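You operate a simulated robot arm through the tools that you are given. There is no shell and no other tool. Be economical: measure what you need, move in short steps, check, and stop when the job is done.

Carry out the task below with a simulated robot arm. There is one attempt and no reset: what you move stays moved.

## Task
Tidy the toaster: both slices in the toast rack, crumb tray in, plug in its pocket.

It is judged by the outcome, as a careful person would: the job done as asked, and still so three seconds after it is handed in. It fails if anything else is knocked over, pushed out of place, dropped, spilled or broken.

## Robot
A 6-joint arm with a two-finger parallel gripper, fixed in place. Base frame: the origin is at the foot of the arm, x ahead of it, y to its left, z up; the work surface is at about z = 0.75. Readings come in m, degrees, newtons and seconds.
With the tool pointing down near the work surface it reaches from about 0.26 to 0.68 m from the base axis. Its first joint turns from -66.0 to 66.0 degrees. Payload 2.9 kg.
Tool frame: the origin (TCP) lies between the finger pads and is the grasp point; the fingertips stand 0.03 m ahead of it; z points along the fingers, y is the line along which they close. Largest opening 0.11 m; finger width 0.02, thickness 0.01; the body of the gripper, 0.048 by 0.112 m, starts 0.055 m behind the TCP.
Orientation is that of the tool frame in the base frame, as [roll, pitch, yaw] about the fixed x, y, z axes, in that order (R = Rz(yaw) Ry(pitch) Rx(roll)). With the fingers straight down and closing along the base's y, the tool's x points along the base's -x, its y along +y and its z along -z.

## Interface
- The arm moves only by the tool drive_tool. Its argument "rows" is a list of rows, each an object of numbers (a shift or turn left out is 0, a gripper value left out holds the last): "x", "y", "z": the shift along the tool's x, y, z in m; "rx", "ry", "rz": the turn, a rotation vector about the tool's x, y, z in degrees. In form: [{"x": .., "y": .., "z": .., "rx": .., "ry": .., "rz": ..}, ...]. A call has 1 to 10 rows; each row shifts and turns the commanded pose from where the row before left it, along the tool's axes as they then stand. "fingers" is the finger opening in m, from 0 to 0.11, set as the call begins (left out, the last holds). Each row takes 0.2 s and may step no farther than 0.05 m and 8.6 degrees from the row before; otherwise, or with a gripper value out of range, the whole call is refused. A pose out of reach is approached as far as the arm can. The call stops where the force on the tool passes 40 N (or 10 N more than at its start, if that is more) or the arm is blocked; 0.2 s more then pass. The fingers move at their own pace (about 0.108 m/s each) and stop on an object; they squeeze with about 23 N. The grip force told is the motor's: it shows also when the fingers shut on nothing. Time passes only in rows, and 0.2 s behind the last, so rows that do not move let the fingers close. The reply holds the time, the measured pose of the TCP, the force on the tool along the base axes, the opening and the grip force, in the units named above and with some noise, and new pictures: "show" is both (left out), scene, wrist or none.
- Cameras (640 x 400 px; columns grow to the right, rows downward): "scene" is fixed at [0.0829, 0.4401, 1.3814]; the picture's right is [-0.69, -0.73, 0.00], its down [-0.42, 0.40, -0.82] and it looks along [0.59, -0.56, -0.58] (base axes); focal length 239 px, centre (320, 200). "wrist" rides on the gripper at [0.072, 0.017, -0.103] in the tool frame; the picture's right is [-0.23, 0.97, 0.00], its down [-0.76, -0.18, -0.62] and it looks along [-0.61, -0.14, 0.78] (tool axes); focal length 222 px, centre (320, 200). There is no depth. A picture from a camera that has moved, and an enlarged one, comes with that camera's place and axes in the base frame and with its lens.
- inspect(camera, box): a new picture of the part [left, top, right, bottom] of that camera's present view, enlarged. It takes no simulated time.
- finish_job(): hands the job in; it is judged then, once.

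Work in short steps. Places have to be worked out from the pictures, the camera data and where the tool is seen: move nearer, look again, correct. Check each grasp and each placing, and mend what went wrong. You have 120 turns and 170 pictures in all, those below and enlarged ones among them. Open the gripper and draw the arm clear of the work before you hand the job in, unless the task says otherwise; then end with one line.

The tools are called after "Request:" by a JSON object that holds its "api" and its "payload". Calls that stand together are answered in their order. drive_tool: Moves the arm, as the interface text tells. Its arguments: {"type":"object","properties":{"rows":{"type":"array","items":{"type":"object","properties":{"x":{"type":"number"},"y":{"type":"number"},"z":{"type":"number"},"rx":{"type":"number"},"ry":{"type":"number"},"rz":{"type":"number"}}}},"fingers":{"type":"number"},"show":{"type":"string","enum":["both","scene","wrist","none"]}},"required":["rows"]} The other tools are called the same way: inspect (camera, box) takes an enlarged picture of a part of a camera's view; finish_job () hands the job in.

At the start:

```text
t: 0.0
ee_pos: [0.3889, -0.0373, 1.2569]
tcp_rot: [-179.9, 0.0, 180.0]
contact_force: [0.2, 0.6, -0.4]
grip_width: 0.1099
finger_force: 0.0
```

scene: 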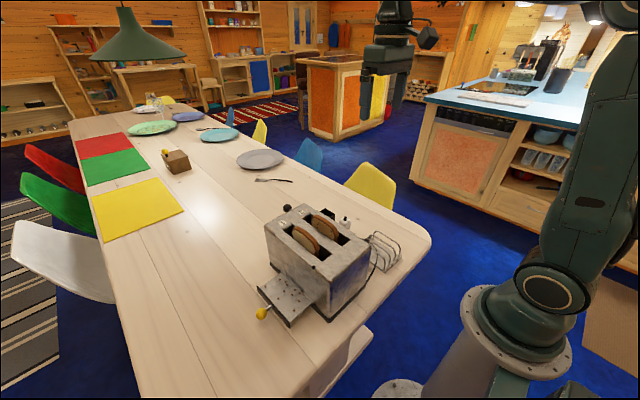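
wrist: 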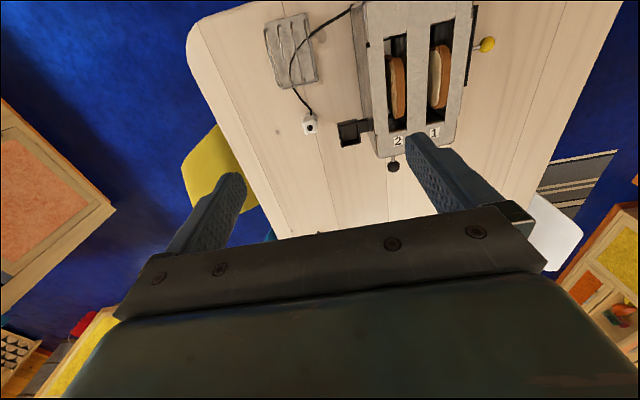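

The toaster, rack, cord and plug are all in view. I'll enlarge both views to work out where each one is.

Request:
{"api": "inspect", "payload": {"camera": "scene", "box": [240, 190, 440, 330]}}

Request:
{"api": "inspect", "payload": {"camera": "wrist", "box": [240, 0, 520, 180]}}

```text
2.86 times, centred on (340, 260) of scene
camera zoom: at [0.0829, 0.4401, 1.3814], right [-0.69, -0.73, 0.0], down [-0.42, 0.4, -0.82], along [0.59, -0.56, -0.58], focal length 684 px, centre (263, 29)
```

zoom: 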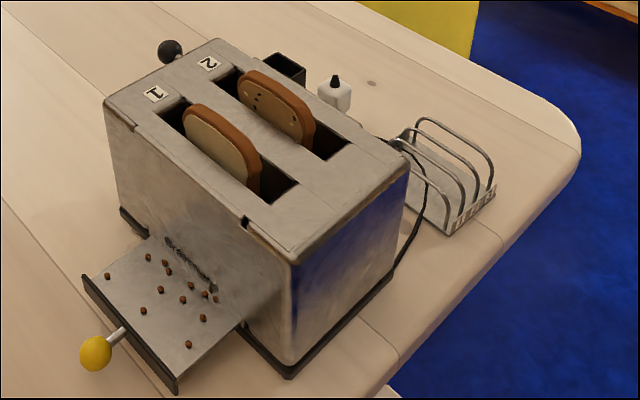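

```text
2.22 times, centred on (380, 90) of wrist
camera zoom: at [0.3164, -0.0214, 1.3608], right [0.23, 0.97, 0.0], down [0.76, -0.18, 0.62], along [0.61, -0.14, -0.78], focal length 494 px, centre (187, 444)
```

zoom: 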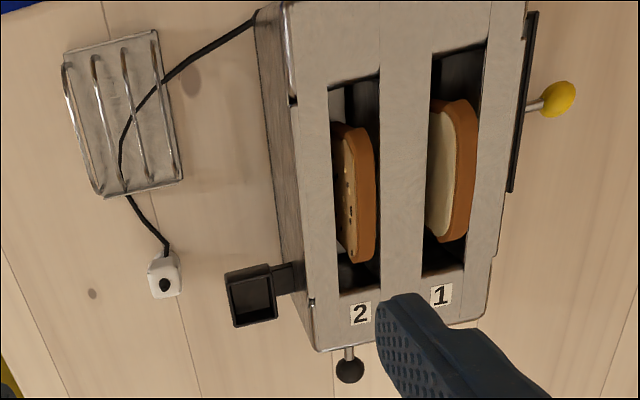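

The toaster top is at about z=0.93, with its slots running along x. The plug is near (0.52,-0.10), the pocket near (0.55,0.0) and the rack near (0.35,-0.09). I'll lower the arm for a closer look.

Request:
{"api": "drive_tool", "payload": {"rows": [{"x": 0.01, "z": 0.045}, {"x": 0.01, "z": 0.045}, {"x": 0.01, "z": 0.045}, {"z": 0.045}], "show": "both"}}

```text
t: 1.0
ee_pos: [0.357, -0.0395, 1.0785]
tcp_rot: [-179.8, 0.0, -179.9]
contact_force: [0.1, -0.1, -0.3]
grip_width: 0.1101
finger_force: 0.0
camera wrist: at [0.2847, -0.0236, 1.1803], right [0.23, 0.97, 0.0], down [0.76, -0.18, 0.62], along [0.61, -0.14, -0.78], focal length 222 px, centre (320, 200)
```

scene: 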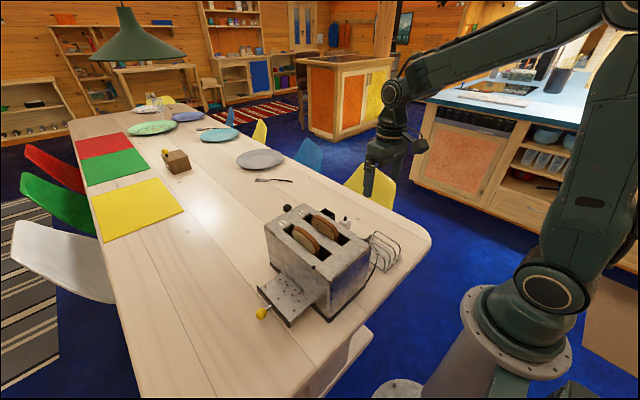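
wrist: 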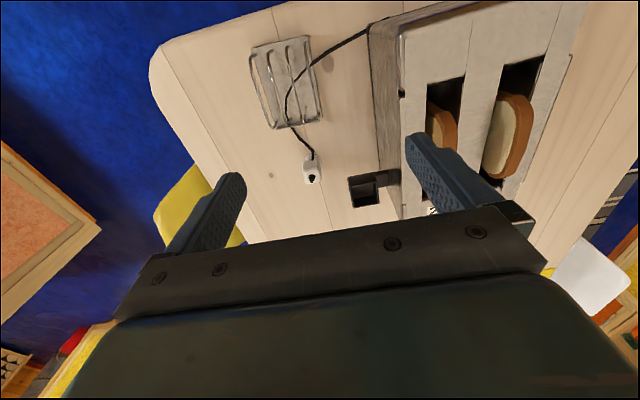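

The plug position holds at (0.526,-0.098). I'll enlarge the pocket, plug and rack.

Request:
{"api": "inspect", "payload": {"camera": "wrist", "box": [240, 20, 440, 220]}}

Request:
{"api": "inspect", "payload": {"camera": "scene", "box": [320, 200, 420, 280]}}

```text
2.00 times, centred on (340, 120) of wrist
camera zoom: at [0.2847, -0.0236, 1.1803], right [0.23, 0.97, 0.0], down [0.76, -0.18, 0.62], along [0.61, -0.14, -0.78], focal length 444 px, centre (280, 360)
```

zoom: 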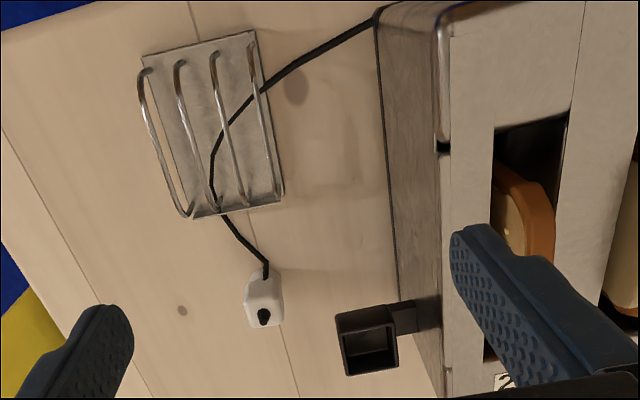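

```text
5.00 times, centred on (370, 240) of scene
camera zoom: at [0.0829, 0.4401, 1.3814], right [-0.69, -0.73, 0.0], down [-0.42, 0.4, -0.82], along [0.59, -0.56, -0.58], focal length 1196 px, centre (70, 0)
```

zoom: 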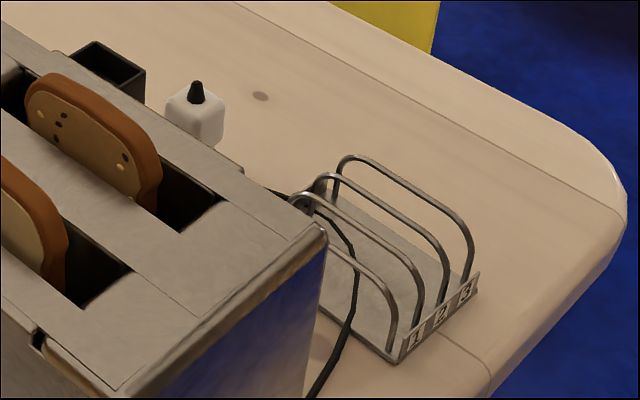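

I need to know whether the cord passes over or under the rack wires, so I'll zoom in there.

Request:
{"api": "inspect", "payload": {"camera": "wrist", "box": [300, 30, 390, 86]}}

Request:
{"api": "inspect", "payload": {"camera": "wrist", "box": [275, 60, 345, 188]}}

Request:
{"api": "inspect", "payload": {"camera": "scene", "box": [370, 225, 420, 275]}}

```text
7.11 times, centred on (345, 58) of wrist
camera zoom: at [0.2847, -0.0236, 1.1803], right [0.23, 0.97, 0.0], down [0.76, -0.18, 0.62], along [0.61, -0.14, -0.78], focal length 1580 px, centre (142, 1210)
```

zoom: 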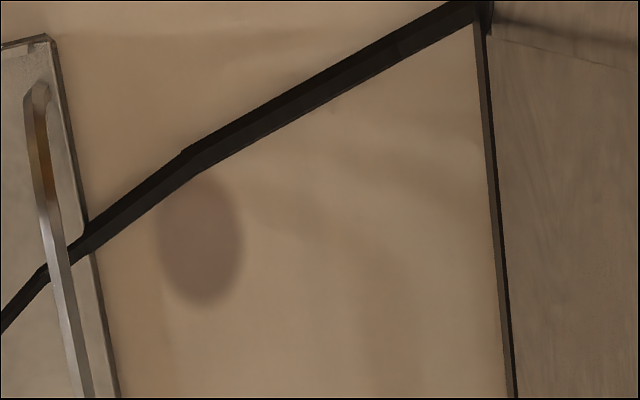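

```text
3.12 times, centred on (310, 124) of wrist
camera zoom: at [0.2847, -0.0236, 1.1803], right [0.23, 0.97, 0.0], down [0.76, -0.18, 0.62], along [0.61, -0.14, -0.78], focal length 694 px, centre (351, 438)
```

zoom: 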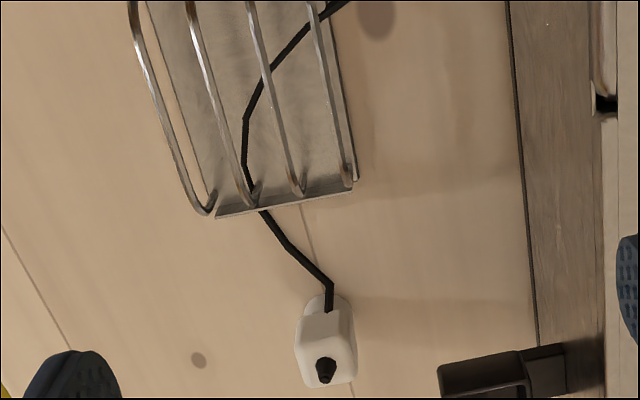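

```text
8.00 times, centred on (395, 250) of scene
camera zoom: at [0.0829, 0.4401, 1.3814], right [-0.69, -0.73, 0.0], down [-0.42, 0.4, -0.82], along [0.59, -0.56, -0.58], focal length 1914 px, centre (-280, -200)
```

zoom: 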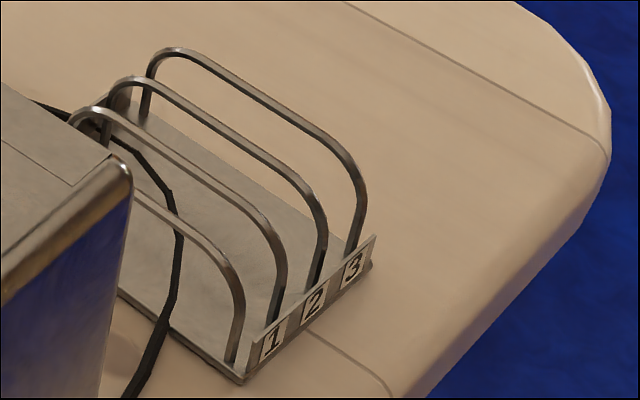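

The cord lies under the wires on the toaster side of the rack. Next I'll get closer to the plug and pocket.

Request:
{"api": "drive_tool", "payload": {"rows": [{"x": -0.035, "y": -0.005, "z": 0.03}, {"x": -0.035, "y": -0.005, "z": 0.035}, {"z": 0.035}], "show": "wrist"}}

Request:
{"api": "inspect", "payload": {"camera": "wrist", "box": [240, 60, 440, 220]}}

```text
t: 1.8
ee_pos: [0.4261, -0.0468, 0.9787]
tcp_rot: [-179.8, 0.0, 180.0]
contact_force: [0.0, -0.3, 0.4]
grip_width: 0.1101
finger_force: 0.0
camera wrist: at [0.3547, -0.0299, 1.0805], right [0.23, 0.97, 0.0], down [0.76, -0.18, 0.62], along [0.61, -0.14, -0.78], focal length 222 px, centre (320, 200)
```

wrist: 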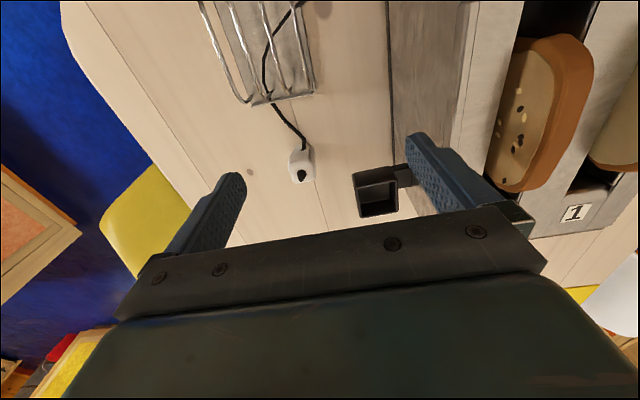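

```text
2.50 times, centred on (340, 140) of wrist
camera zoom: at [0.3547, -0.0299, 1.0805], right [0.23, 0.97, 0.0], down [0.76, -0.18, 0.62], along [0.61, -0.14, -0.78], focal length 555 px, centre (270, 350)
```

zoom: 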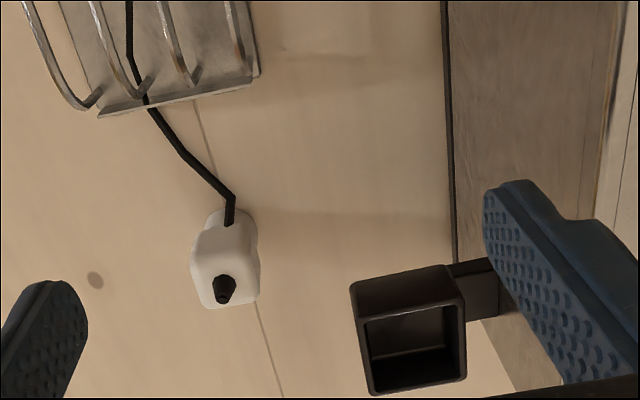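

The pocket rim is about z=0.862, 0.05 square, centred near (0.541,0.001). I'll zoom on the plug and pocket to size them.

Request:
{"api": "inspect", "payload": {"camera": "wrist", "box": [280, 130, 330, 190]}}

Request:
{"api": "inspect", "payload": {"camera": "wrist", "box": [345, 155, 415, 225]}}

Request:
{"api": "inspect", "payload": {"camera": "scene", "box": [325, 200, 375, 232]}}

```text
6.67 times, centred on (305, 160) of wrist
camera zoom: at [0.3547, -0.0299, 1.0805], right [0.23, 0.97, 0.0], down [0.76, -0.18, 0.62], along [0.61, -0.14, -0.78], focal length 1481 px, centre (420, 467)
```

zoom: 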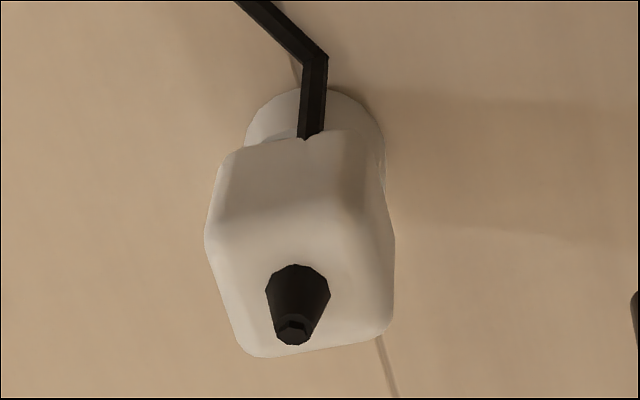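

```text
5.71 times, centred on (380, 190) of wrist
camera zoom: at [0.3547, -0.0299, 1.0805], right [0.23, 0.97, 0.0], down [0.76, -0.18, 0.62], along [0.61, -0.14, -0.78], focal length 1269 px, centre (-23, 257)
```

zoom: 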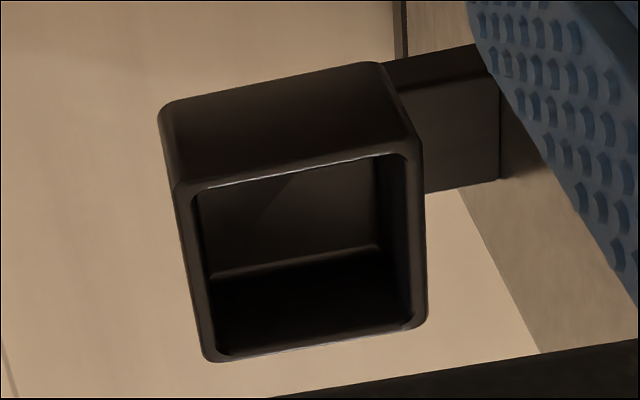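

```text
12.50 times, centred on (350, 216) of scene
camera zoom: at [0.0829, 0.4401, 1.3814], right [-0.69, -0.73, 0.0], down [-0.42, 0.4, -0.82], along [0.59, -0.56, -0.58], focal length 2990 px, centre (-55, 0)
```

zoom: 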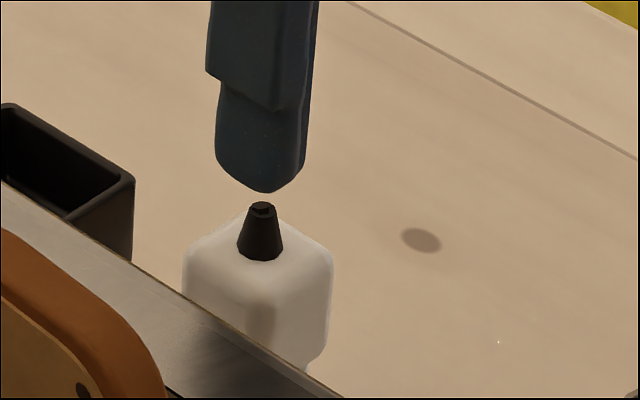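

The plug body is about 0.036 square, with its top near z=0.80 and its centre near (0.517,-0.094). I'll move above it with a narrower opening and check.

Request:
{"api": "drive_tool", "payload": {"rows": [{"x": -0.03, "y": -0.024}, {"x": -0.03, "y": -0.023, "z": 0.02}, {"x": -0.031, "z": 0.04}, {"z": 0.03}], "fingers": 0.07, "show": "both"}}

Request:
{"api": "inspect", "payload": {"camera": "scene", "box": [320, 180, 400, 240]}}

```text
refused: row 3 steps farther than a row can; nothing moved
```

```text
6.67 times, centred on (360, 210) of scene
camera zoom: at [0.0829, 0.4401, 1.3814], right [-0.69, -0.73, 0.0], down [-0.42, 0.4, -0.82], along [0.59, -0.56, -0.58], focal length 1595 px, centre (53, 133)
```

zoom: 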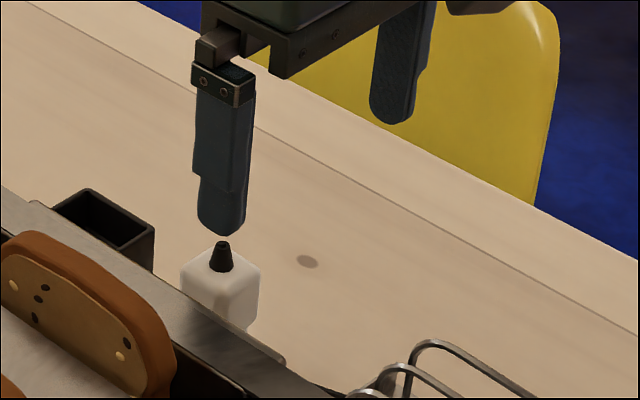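

One row was slightly over the step limit, so nothing moved. I'll repeat it with shorter steps.

Request:
{"api": "drive_tool", "payload": {"rows": [{"x": -0.03, "y": -0.024}, {"x": -0.03, "y": -0.023, "z": 0.02}, {"x": -0.031, "z": 0.03}, {"z": 0.035}], "fingers": 0.07, "show": "both"}}

Request:
{"api": "inspect", "payload": {"camera": "scene", "box": [320, 180, 400, 240]}}

```text
t: 2.8
ee_pos: [0.5205, -0.093, 0.8922]
tcp_rot: [-179.9, 0.1, -180.0]
contact_force: [0.2, -0.4, 0.3]
grip_width: 0.07
finger_force: 0.0
camera wrist: at [0.4463, -0.0762, 0.9949], right [0.23, 0.97, 0.0], down [0.76, -0.18, 0.62], along [0.61, -0.14, -0.78], focal length 222 px, centre (320, 200)
```

scene: 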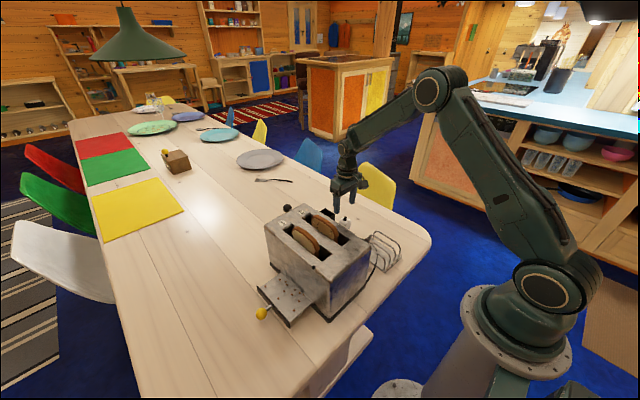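
wrist: 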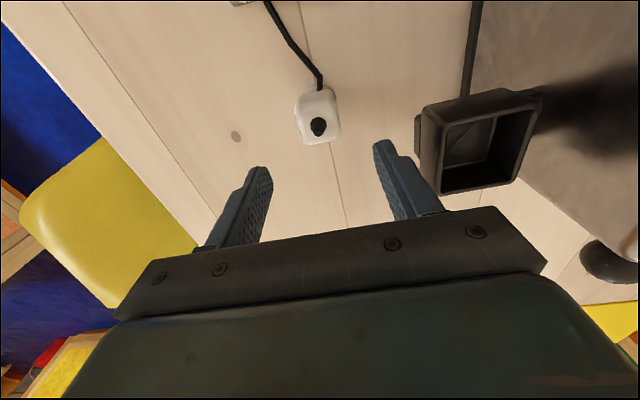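

```text
6.67 times, centred on (360, 210) of scene
camera zoom: at [0.0829, 0.4401, 1.3814], right [-0.69, -0.73, 0.0], down [-0.42, 0.4, -0.82], along [0.59, -0.56, -0.58], focal length 1595 px, centre (53, 133)
```

zoom: 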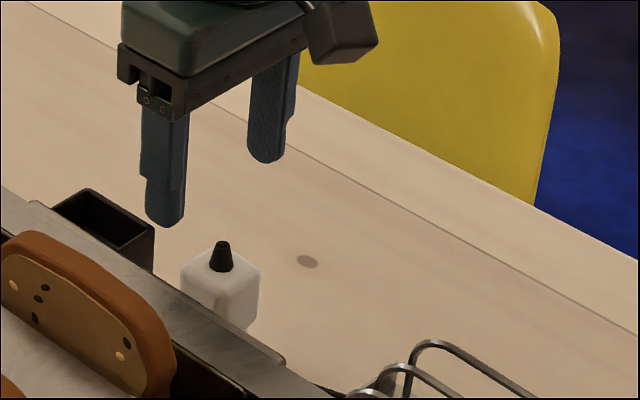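

The plug is centred at about (0.515,-0.0935). I'll shift 5 mm, go down around it and close.

Request:
{"api": "drive_tool", "payload": {"rows": [{"x": 0.005, "z": 0.03}, {"z": 0.03}, {"z": 0.018}], "show": "both"}}

Request:
{"api": "inspect", "payload": {"camera": "scene", "box": [320, 180, 400, 240]}}

```text
t: 3.6
ee_pos: [0.5151, -0.0941, 0.8156]
tcp_rot: [-180.0, 0.0, 180.0]
contact_force: [0.0, -0.7, -0.1]
grip_width: 0.0699
finger_force: 0.0
camera wrist: at [0.4419, -0.0781, 0.9186], right [0.23, 0.97, 0.0], down [0.76, -0.18, 0.62], along [0.61, -0.14, -0.78], focal length 222 px, centre (320, 200)
```

scene: 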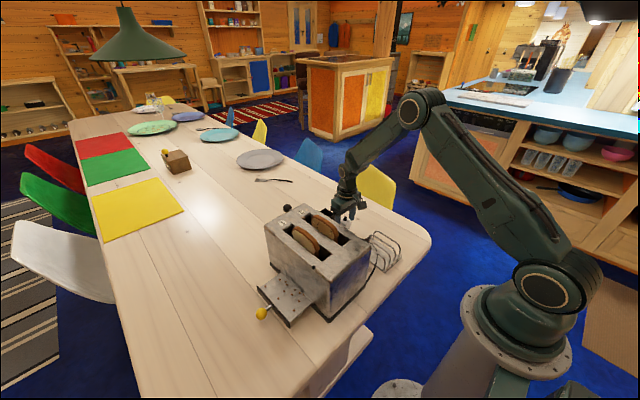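
wrist: 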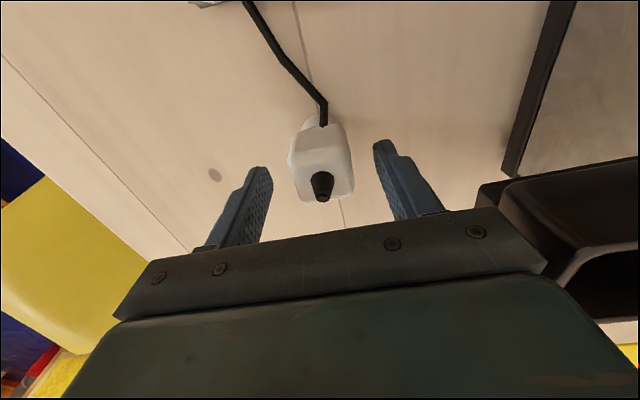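

```text
6.67 times, centred on (360, 210) of scene
camera zoom: at [0.0829, 0.4401, 1.3814], right [-0.69, -0.73, 0.0], down [-0.42, 0.4, -0.82], along [0.59, -0.56, -0.58], focal length 1595 px, centre (53, 133)
```

zoom: 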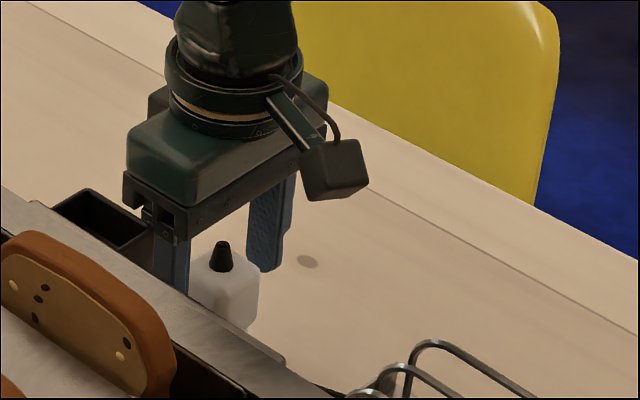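

The plug is centred between the fingers. I'll lower a few mm and close.

Request:
{"api": "drive_tool", "payload": {"rows": [{"z": 0.003}, {}, {}], "fingers": 0.0, "show": "wrist"}}

```text
t: 4.4
ee_pos: [0.5162, -0.0941, 0.8139]
tcp_rot: [-180.0, 0.1, -180.0]
contact_force: [-3.7, 4.0, 15.3]
grip_width: 0.0359
finger_force: 22.8
camera wrist: at [0.4421, -0.0784, 0.9167], right [0.23, 0.97, 0.0], down [0.76, -0.18, 0.62], along [0.61, -0.14, -0.78], focal length 222 px, centre (320, 200)
```

wrist: 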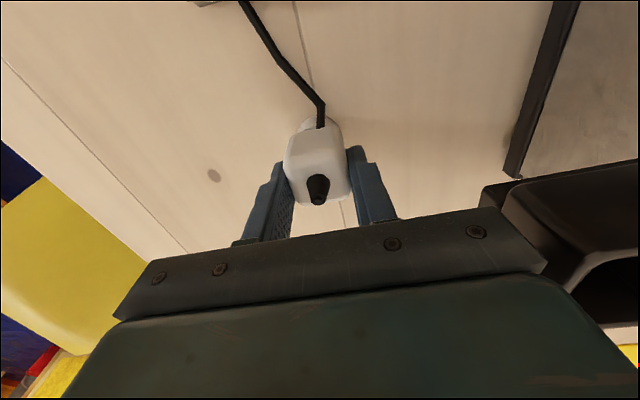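

I have the plug, at 0.036 m wide. I'll lift it gently and watch the cord and force.

Request:
{"api": "drive_tool", "payload": {"rows": [{"z": -0.03}, {"z": -0.03}, {"z": -0.03}], "show": "both"}}

```text
t: 5.2
ee_pos: [0.5157, -0.0935, 0.9034]
tcp_rot: [-179.8, 0.0, 179.9]
contact_force: [0.6, -0.1, -1.1]
grip_width: 0.0353
finger_force: 23.0
camera wrist: at [0.4434, -0.0783, 1.0065], right [0.23, 0.97, 0.0], down [0.76, -0.18, 0.62], along [0.61, -0.14, -0.78], focal length 222 px, centre (320, 200)
```

scene: 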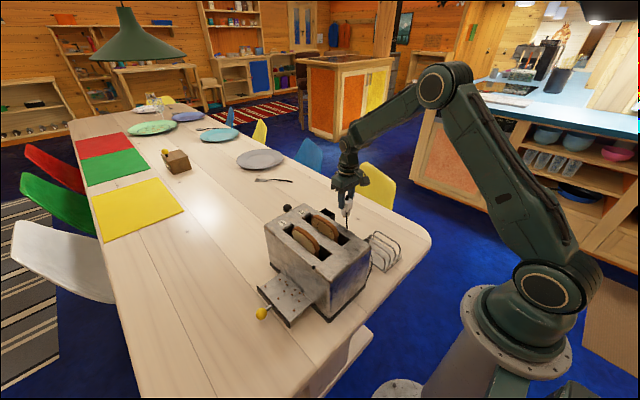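
wrist: 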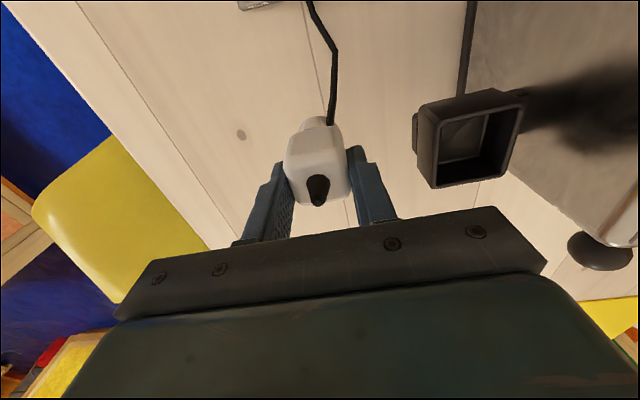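

The plug is held firmly. I'll raise it clear of the pocket rim and then measure the pocket again.

Request:
{"api": "drive_tool", "payload": {"rows": [{"z": -0.035}, {"z": -0.035}], "show": "none"}}

Request:
{"api": "inspect", "payload": {"camera": "wrist", "box": [270, 80, 450, 220]}}

Request:
{"api": "inspect", "payload": {"camera": "scene", "box": [310, 170, 410, 280]}}

```text
t: 5.8
ee_pos: [0.514, -0.0969, 0.972]
tcp_rot: [-179.9, 0.0, -180.0]
contact_force: [-1.1, -0.2, 0.0]
grip_width: 0.0355
finger_force: 22.8
```

```text
2.86 times, centred on (360, 150) of wrist
camera zoom: at [0.4413, -0.0808, 1.074], right [0.23, 0.97, 0.0], down [0.76, -0.18, 0.62], along [0.61, -0.14, -0.78], focal length 635 px, centre (206, 343)
```

zoom: 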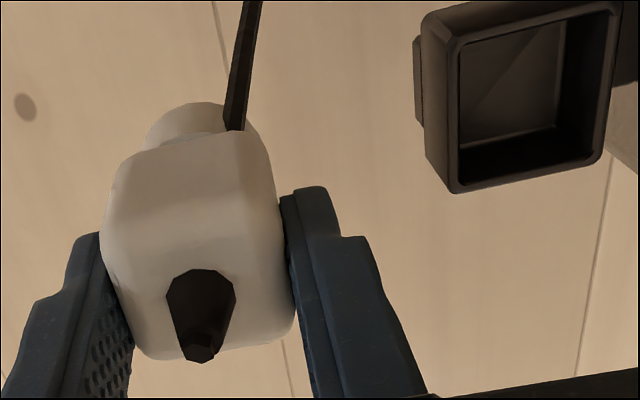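

```text
3.64 times, centred on (360, 225) of scene
camera zoom: at [0.0829, 0.4401, 1.3814], right [-0.69, -0.73, 0.0], down [-0.42, 0.4, -0.82], along [0.59, -0.56, -0.58], focal length 870 px, centre (174, 109)
```

zoom: 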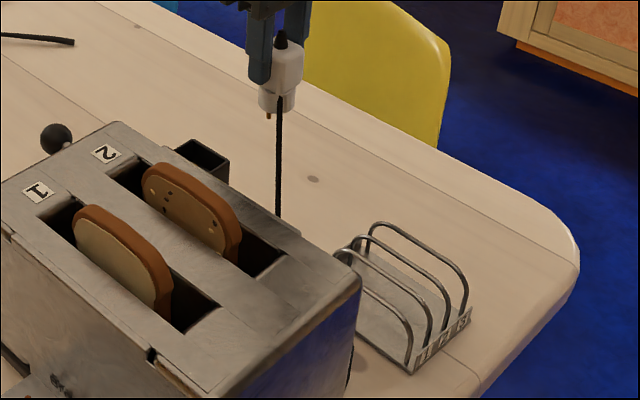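

The plug is held upright with its pins down, and the pocket centre comes out at (0.526,0.000) with its rim at z≈0.877. I'll move over it and compare.

Request:
{"api": "drive_tool", "payload": {"rows": [{"x": -0.004, "y": 0.033}, {"x": -0.004, "y": 0.033}, {"x": -0.003, "y": 0.031}, {}], "show": "wrist"}}

Request:
{"api": "inspect", "payload": {"camera": "wrist", "box": [240, 80, 400, 220]}}

Request:
{"api": "inspect", "payload": {"camera": "scene", "box": [290, 160, 410, 280]}}

```text
t: 6.8
ee_pos: [0.5247, 0.0019, 0.9727]
tcp_rot: [-179.9, 0.0, -180.0]
contact_force: [-0.5, -0.5, -0.6]
grip_width: 0.0356
finger_force: 23.4
camera wrist: at [0.4523, 0.0178, 1.0747], right [0.23, 0.97, 0.0], down [0.76, -0.18, 0.62], along [0.61, -0.14, -0.78], focal length 222 px, centre (320, 200)
```

wrist: 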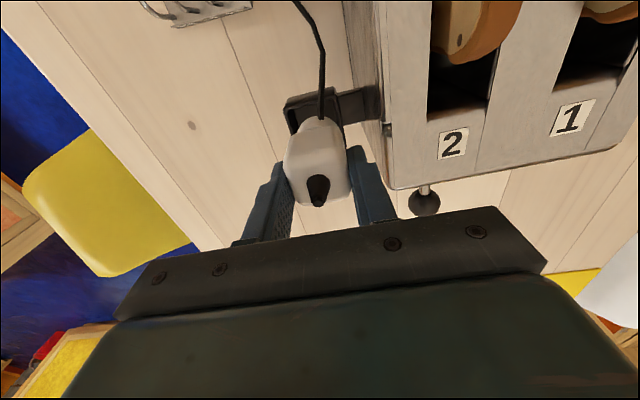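

```text
2.86 times, centred on (320, 150) of wrist
camera zoom: at [0.4523, 0.0178, 1.0747], right [0.23, 0.97, 0.0], down [0.76, -0.18, 0.62], along [0.61, -0.14, -0.78], focal length 635 px, centre (320, 343)
```

zoom: 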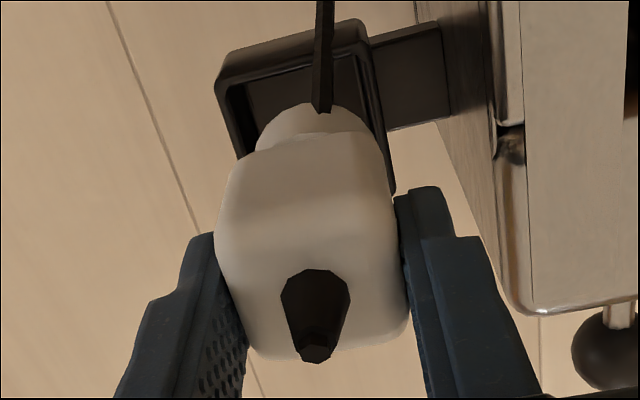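

```text
3.33 times, centred on (350, 220) of scene
camera zoom: at [0.0829, 0.4401, 1.3814], right [-0.69, -0.73, 0.0], down [-0.42, 0.4, -0.82], along [0.59, -0.56, -0.58], focal length 797 px, centre (220, 133)
```

zoom: 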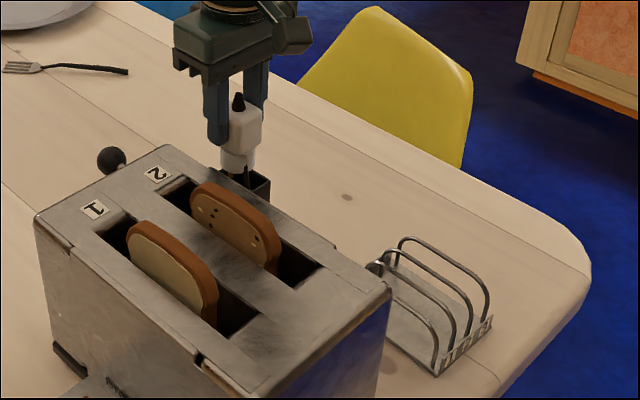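

The plug is within 2–3 mm of the pocket centre. I'll correct that and lower it in.

Request:
{"api": "drive_tool", "payload": {"rows": [{"x": -0.002, "y": -0.003}, {"z": 0.02}, {"z": 0.015}], "show": "none"}}

Request:
{"api": "inspect", "payload": {"camera": "wrist", "box": [240, 80, 400, 220]}}

Request:
{"api": "inspect", "payload": {"camera": "scene", "box": [300, 160, 380, 240]}}

```text
t: 7.6
ee_pos: [0.5291, -0.0003, 0.937]
tcp_rot: [-179.8, 0.0, 180.0]
contact_force: [0.7, 0.1, 0.6]
grip_width: 0.0356
finger_force: 23.3
```

```text
2.86 times, centred on (320, 150) of wrist
camera zoom: at [0.4561, 0.0155, 1.0403], right [0.23, 0.97, 0.0], down [0.76, -0.18, 0.62], along [0.61, -0.14, -0.78], focal length 635 px, centre (320, 343)
```

zoom: 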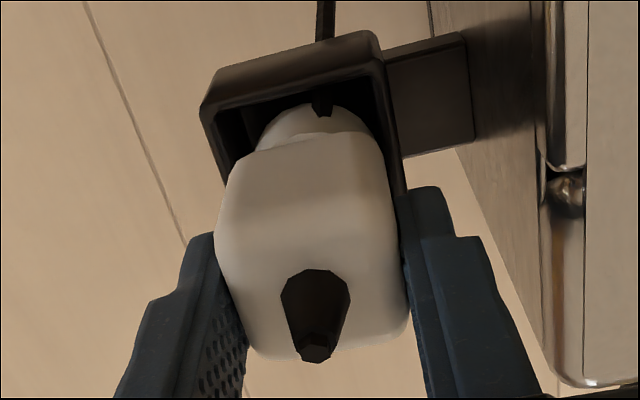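

```text
5.00 times, centred on (340, 200) of scene
camera zoom: at [0.0829, 0.4401, 1.3814], right [-0.69, -0.73, 0.0], down [-0.42, 0.4, -0.82], along [0.59, -0.56, -0.58], focal length 1196 px, centre (220, 200)
```

zoom: 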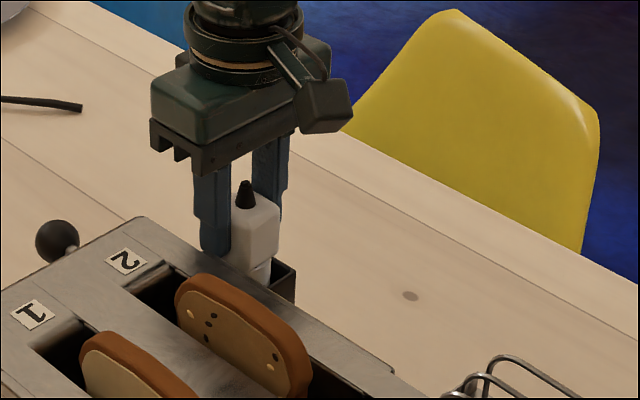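

The plug and pocket axes line up, and the plug's base is just entering the rim. I'll keep lowering.

Request:
{"api": "drive_tool", "payload": {"rows": [{"x": 0.001, "z": 0.01}, {"z": 0.008}], "show": "none"}}

Request:
{"api": "inspect", "payload": {"camera": "wrist", "box": [240, 80, 400, 220]}}

Request:
{"api": "inspect", "payload": {"camera": "scene", "box": [320, 190, 370, 230]}}

```text
t: 8.2
ee_pos: [0.528, -0.0001, 0.9224]
tcp_rot: [-179.9, 0.3, 180.0]
contact_force: [-1.3, -0.9, 17.4]
grip_width: 0.0357
finger_force: 22.8
```

```text
2.86 times, centred on (320, 150) of wrist
camera zoom: at [0.4549, 0.0156, 1.0237], right [0.23, 0.97, 0.0], down [0.76, -0.18, 0.63], along [0.61, -0.14, -0.78], focal length 635 px, centre (320, 343)
```

zoom: 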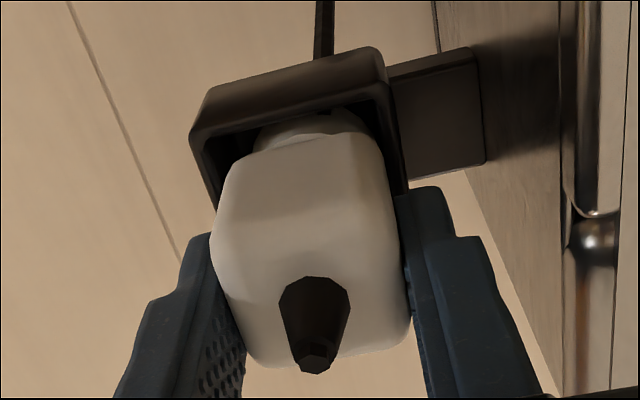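

```text
10.00 times, centred on (345, 210) of scene
camera zoom: at [0.0826, 0.4401, 1.3814], right [-0.69, -0.73, 0.0], down [-0.42, 0.4, -0.82], along [0.59, -0.56, -0.58], focal length 2392 px, centre (70, 100)
```

zoom: 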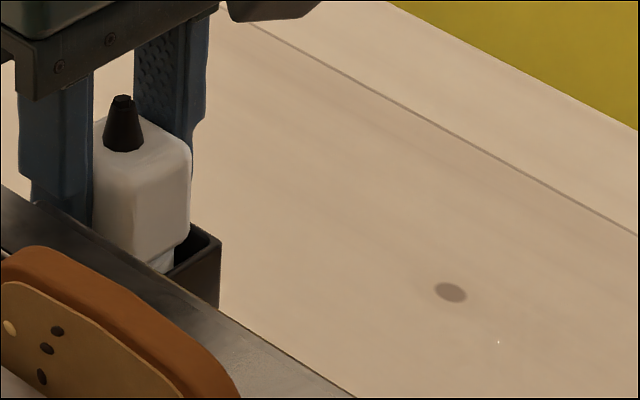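

There is a 17 N contact before the plug is seated. Both views put the plug about 3 mm too far toward +x and +y, on the rim. I'll back off, shift and lower again.

Request:
{"api": "drive_tool", "payload": {"rows": [{"z": -0.009}, {"x": 0.0035, "y": -0.0028}, {"z": 0.008}, {"z": 0.006}], "show": "none"}}

Request:
{"api": "inspect", "payload": {"camera": "wrist", "box": [240, 80, 400, 220]}}

Request:
{"api": "inspect", "payload": {"camera": "scene", "box": [320, 190, 370, 230]}}

```text
t: 9.2
ee_pos: [0.5238, -0.0025, 0.9143]
tcp_rot: [180.0, 0.3, 180.0]
contact_force: [3.1, 2.7, 19.6]
grip_width: 0.0357
finger_force: 23.1
```

```text
2.86 times, centred on (320, 150) of wrist
camera zoom: at [0.4512, 0.0131, 1.0172], right [0.23, 0.97, 0.0], down [0.76, -0.18, 0.63], along [0.61, -0.14, -0.78], focal length 635 px, centre (320, 343)
```

zoom: 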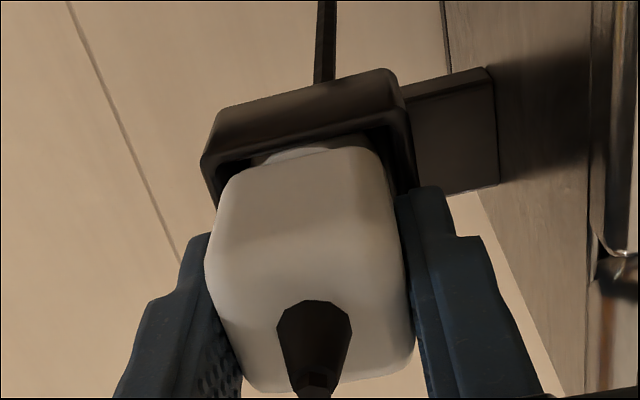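

```text
10.00 times, centred on (345, 210) of scene
camera zoom: at [0.0826, 0.4402, 1.3814], right [-0.69, -0.73, 0.0], down [-0.42, 0.4, -0.82], along [0.59, -0.56, -0.58], focal length 2392 px, centre (70, 100)
```

zoom: 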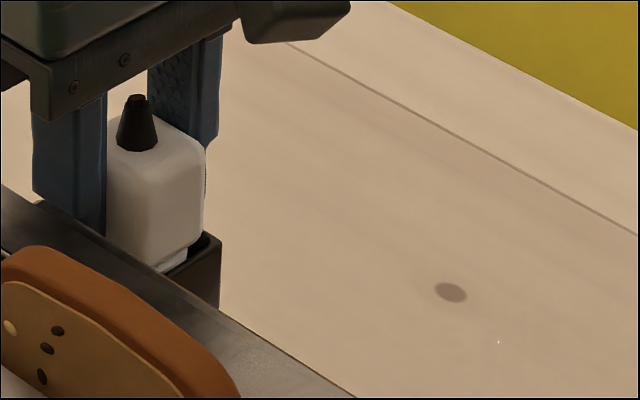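

The interior line seen earlier puts the pocket floor at about z=0.857. The plug slid up in the fingers at that same height on both tries, so it's standing on the floor. I'll open just enough to release it and look.

Request:
{"api": "drive_tool", "payload": {"rows": [{}, {}], "fingers": 0.055, "show": "none"}}

Request:
{"api": "inspect", "payload": {"camera": "wrist", "box": [240, 80, 400, 220]}}

Request:
{"api": "inspect", "payload": {"camera": "scene", "box": [320, 190, 370, 230]}}

```text
t: 9.8
ee_pos: [0.524, -0.0039, 0.9154]
tcp_rot: [-179.9, 0.3, 179.9]
contact_force: [2.0, -17.6, 27.9]
grip_width: 0.0459
finger_force: 0.0
```

```text
2.86 times, centred on (320, 150) of wrist
camera zoom: at [0.4509, 0.012, 1.0172], right [0.23, 0.97, 0.0], down [0.76, -0.18, 0.63], along [0.61, -0.14, -0.78], focal length 635 px, centre (320, 343)
```

zoom: 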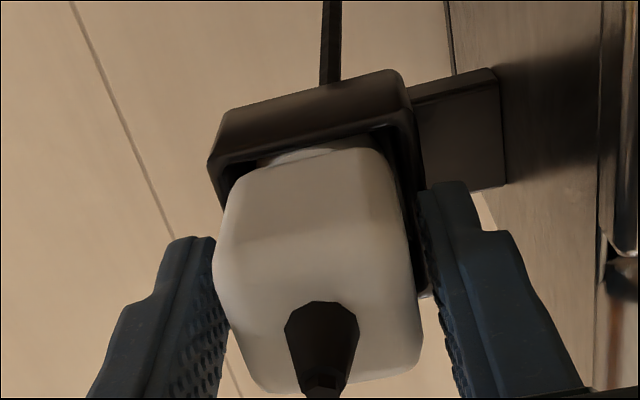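

```text
10.00 times, centred on (345, 210) of scene
camera zoom: at [0.0825, 0.4396, 1.3816], right [-0.69, -0.73, 0.0], down [-0.42, 0.4, -0.82], along [0.59, -0.56, -0.58], focal length 2392 px, centre (70, 100)
```

zoom: 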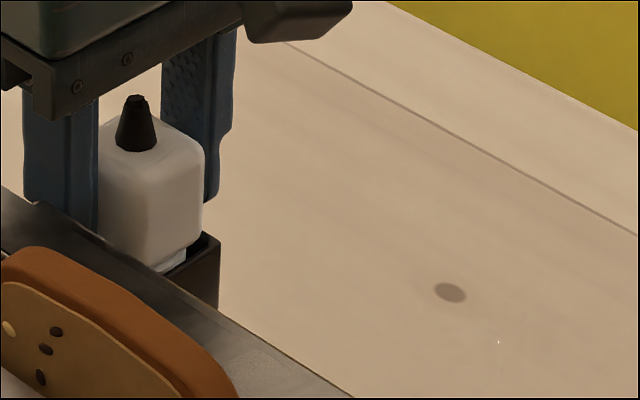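

The plug is loose, but the +y finger is pressing against something, giving 18 N in y. I'll lift straight up.

Request:
{"api": "drive_tool", "payload": {"rows": [{"z": -0.01}, {"z": -0.02}, {"z": -0.03}, {"z": -0.03}], "show": "both"}}

Request:
{"api": "inspect", "payload": {"camera": "scene", "box": [310, 180, 410, 270]}}

```text
t: 10.8
ee_pos: [0.525, -0.0042, 1.0044]
tcp_rot: [-179.8, -0.2, -180.0]
contact_force: [0.8, 0.0, 0.3]
grip_width: 0.0549
finger_force: 0.1
camera wrist: at [0.4534, 0.011, 1.1068], right [0.23, 0.97, 0.0], down [0.76, -0.18, 0.62], along [0.61, -0.14, -0.78], focal length 222 px, centre (320, 200)
```

scene: 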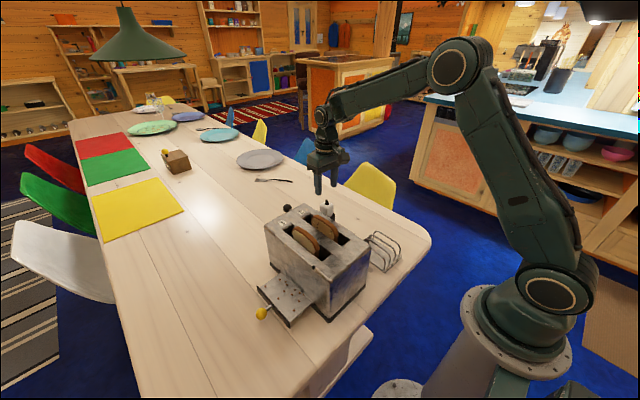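
wrist: 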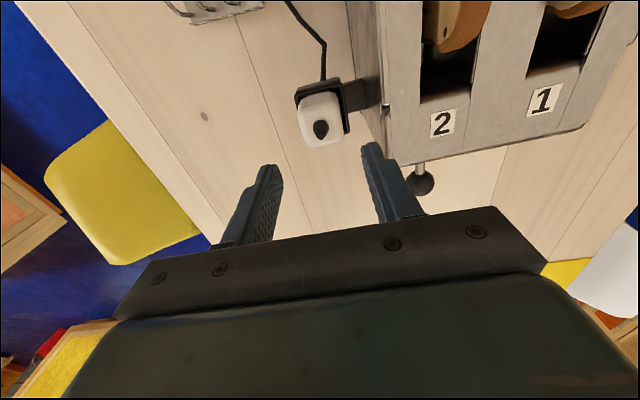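

```text
4.44 times, centred on (360, 225) of scene
camera zoom: at [0.0829, 0.4401, 1.3814], right [-0.69, -0.73, 0.0], down [-0.42, 0.4, -0.82], along [0.59, -0.56, -0.58], focal length 1063 px, centre (142, 89)
```

zoom: 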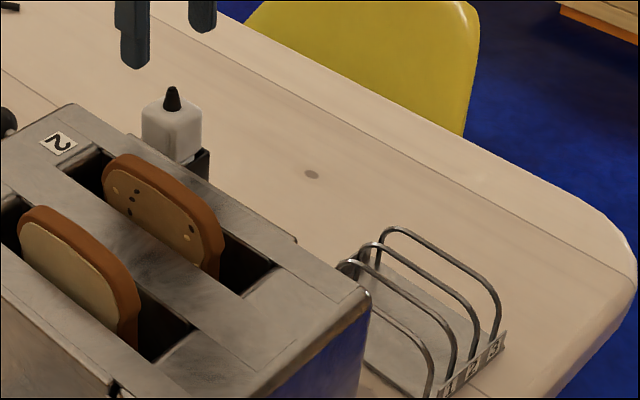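

The plug stands in the pocket with the arm clear. I'll zoom in to check how well it's seated.

Request:
{"api": "inspect", "payload": {"camera": "wrist", "box": [280, 65, 360, 160]}}

Request:
{"api": "inspect", "payload": {"camera": "scene", "box": [332, 192, 368, 224]}}

```text
4.21 times, centred on (320, 112) of wrist
camera zoom: at [0.4534, 0.011, 1.1068], right [0.23, 0.97, 0.0], down [0.76, -0.18, 0.62], along [0.61, -0.14, -0.78], focal length 935 px, centre (320, 568)
```

zoom: 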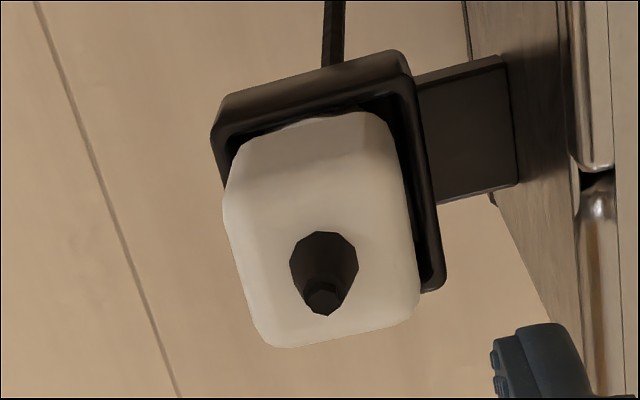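

```text
12.50 times, centred on (350, 208) of scene
camera zoom: at [0.0829, 0.4401, 1.3814], right [-0.69, -0.73, 0.0], down [-0.42, 0.4, -0.82], along [0.59, -0.56, -0.58], focal length 2990 px, centre (-55, 100)
```

zoom: 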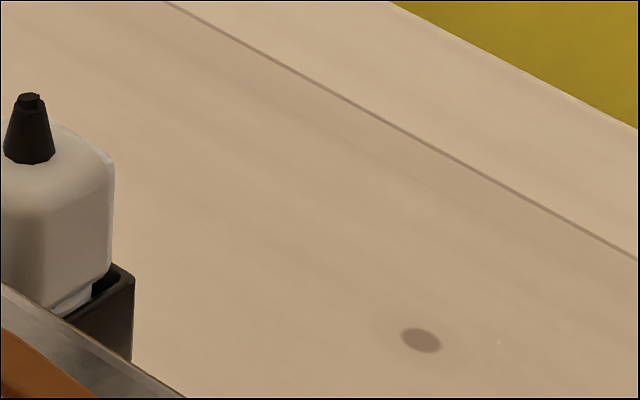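

The body appears to sit at rim level, tight on the −y side, and the +y finger was probably fouling the pocket's bracket. I'll turn the gripper 90° so the fingers close along x, clear of the bracket, and get a second view.

Request:
{"api": "drive_tool", "payload": {"rows": [{"rz": -8.5}, {"rz": -8.5}, {"rz": -8.5}, {"rz": -8.5}, {"rz": -8.5}, {"rz": -8.5}, {"rz": -8.5}, {"rz": -8.5}, {"rz": -8.5}, {"rz": -8.5}], "show": "none"}}

Request:
{"api": "drive_tool", "payload": {"rows": [{"rz": -5.0}, {}], "show": "wrist"}}

Request:
{"api": "inspect", "payload": {"camera": "wrist", "box": [270, 60, 400, 160]}}

```text
t: 13.0
ee_pos: [0.5239, -0.0041, 1.0054]
tcp_rot: [-179.9, -0.1, -94.9]
contact_force: [-0.3, 0.1, 0.5]
grip_width: 0.0553
finger_force: 0.0
```

```text
t: 13.6
ee_pos: [0.5242, -0.0031, 1.0037]
tcp_rot: [180.0, -0.1, -89.8]
contact_force: [-0.3, 0.4, 1.1]
grip_width: 0.0551
finger_force: 0.0
camera wrist: at [0.507, -0.0773, 1.107], right [-0.97, 0.23, 0.0], down [0.18, 0.76, 0.62], along [0.14, 0.61, -0.78], focal length 222 px, centre (320, 200)
```

wrist: 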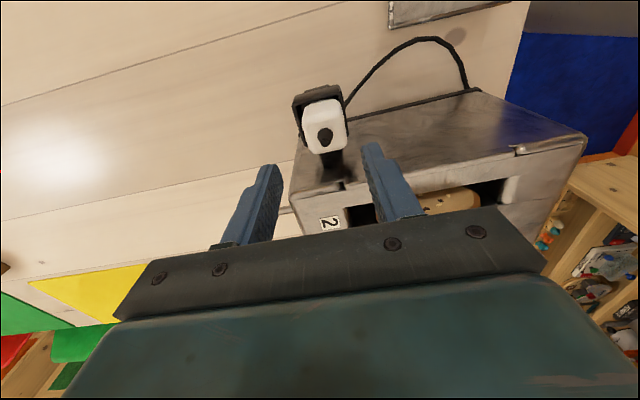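

```text
4.00 times, centred on (335, 110) of wrist
camera zoom: at [0.507, -0.0773, 1.107], right [-0.97, 0.23, 0.0], down [0.18, 0.76, 0.62], along [0.14, 0.61, -0.78], focal length 888 px, centre (260, 560)
```

zoom: 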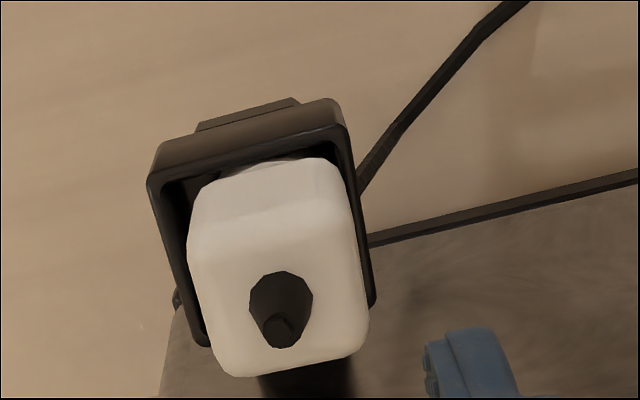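

The cord has come free of the rack. The plug body sits 2–3 mm toward −x in the pocket, so I'll regrasp it along x near its top, shift it and seat it.

Request:
{"api": "drive_tool", "payload": {"rows": [{"x": -0.002, "y": 0.004, "z": 0.03}, {"z": 0.02}, {"z": 0.015}], "show": "none"}}

Request:
{"api": "drive_tool", "payload": {"rows": [{}, {}], "fingers": 0.0, "show": "wrist"}}

Request:
{"api": "inspect", "payload": {"camera": "wrist", "box": [250, 90, 400, 220]}}

```text
t: 14.4
ee_pos: [0.5215, -0.0022, 0.9374]
tcp_rot: [-179.9, -0.1, -89.9]
contact_force: [-0.9, -1.0, 0.5]
grip_width: 0.0549
finger_force: 0.2
```

```text
t: 15.0
ee_pos: [0.5205, -0.002, 0.9402]
tcp_rot: [179.9, -0.1, -90.0]
contact_force: [-0.2, 0.5, -0.4]
grip_width: 0.0353
finger_force: 23.1
camera wrist: at [0.5043, -0.0751, 1.0415], right [-0.97, 0.23, 0.0], down [0.18, 0.76, 0.62], along [0.14, 0.61, -0.78], focal length 222 px, centre (320, 200)
```

wrist: 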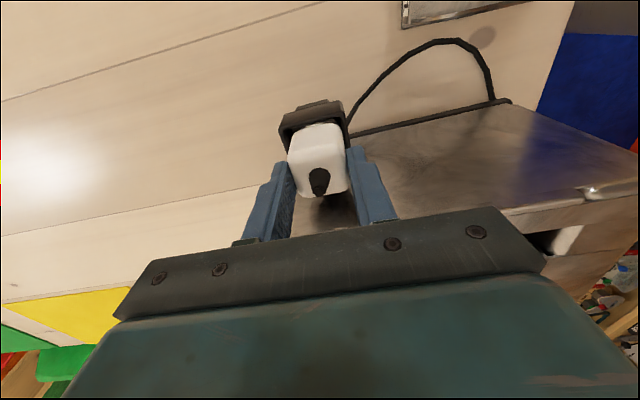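

```text
3.08 times, centred on (325, 155) of wrist
camera zoom: at [0.5043, -0.0751, 1.0415], right [-0.97, 0.23, 0.0], down [0.18, 0.76, 0.62], along [0.14, 0.61, -0.78], focal length 684 px, centre (305, 338)
```

zoom: 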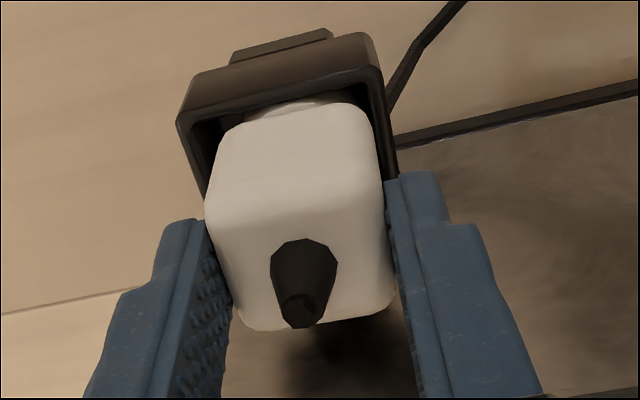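

I've regrasped it. The pocket centre reads (0.5235, 0.001), so I'll lift 5 mm, shift +3 mm in x and +2.5 mm in y, and lower.

Request:
{"api": "drive_tool", "payload": {"rows": [{"z": -0.006}, {"x": -0.0025, "y": -0.003}, {"z": 0.006}, {"z": 0.006}, {"z": 0.004}], "show": "none"}}

Request:
{"api": "inspect", "payload": {"camera": "wrist", "box": [250, 90, 400, 220]}}

Request:
{"api": "inspect", "payload": {"camera": "scene", "box": [320, 190, 370, 230]}}

```text
t: 16.2
ee_pos: [0.5234, 0.0004, 0.9307]
tcp_rot: [-180.0, -0.2, -90.0]
contact_force: [-9.7, 1.1, 28.5]
grip_width: 0.0351
finger_force: 23.1
```

```text
3.08 times, centred on (325, 155) of wrist
camera zoom: at [0.5053, -0.0731, 1.0333], right [-0.97, 0.23, 0.0], down [0.18, 0.76, 0.62], along [0.14, 0.61, -0.78], focal length 684 px, centre (305, 338)
```

zoom: 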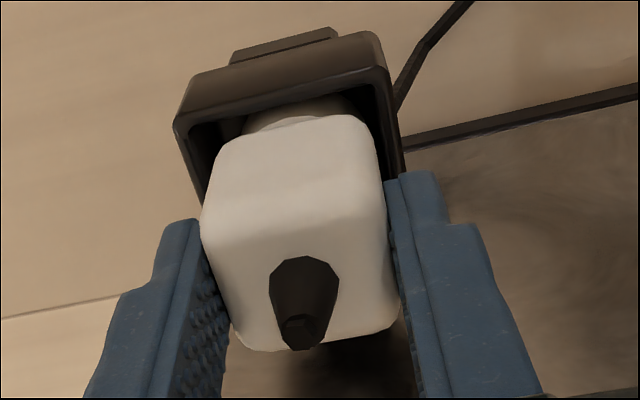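

```text
10.00 times, centred on (345, 210) of scene
camera zoom: at [0.0822, 0.4401, 1.3814], right [-0.69, -0.73, 0.0], down [-0.42, 0.4, -0.82], along [0.59, -0.56, -0.58], focal length 2392 px, centre (70, 100)
```

zoom: 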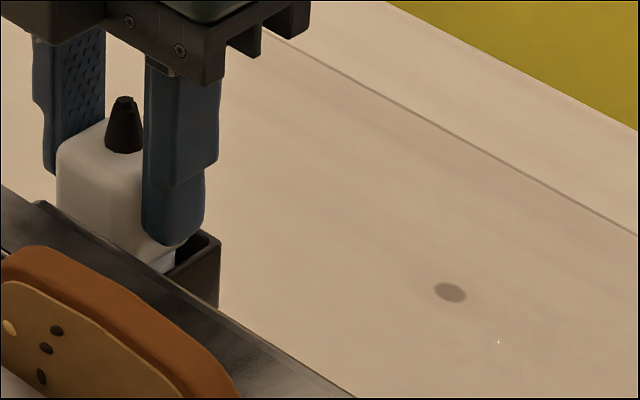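

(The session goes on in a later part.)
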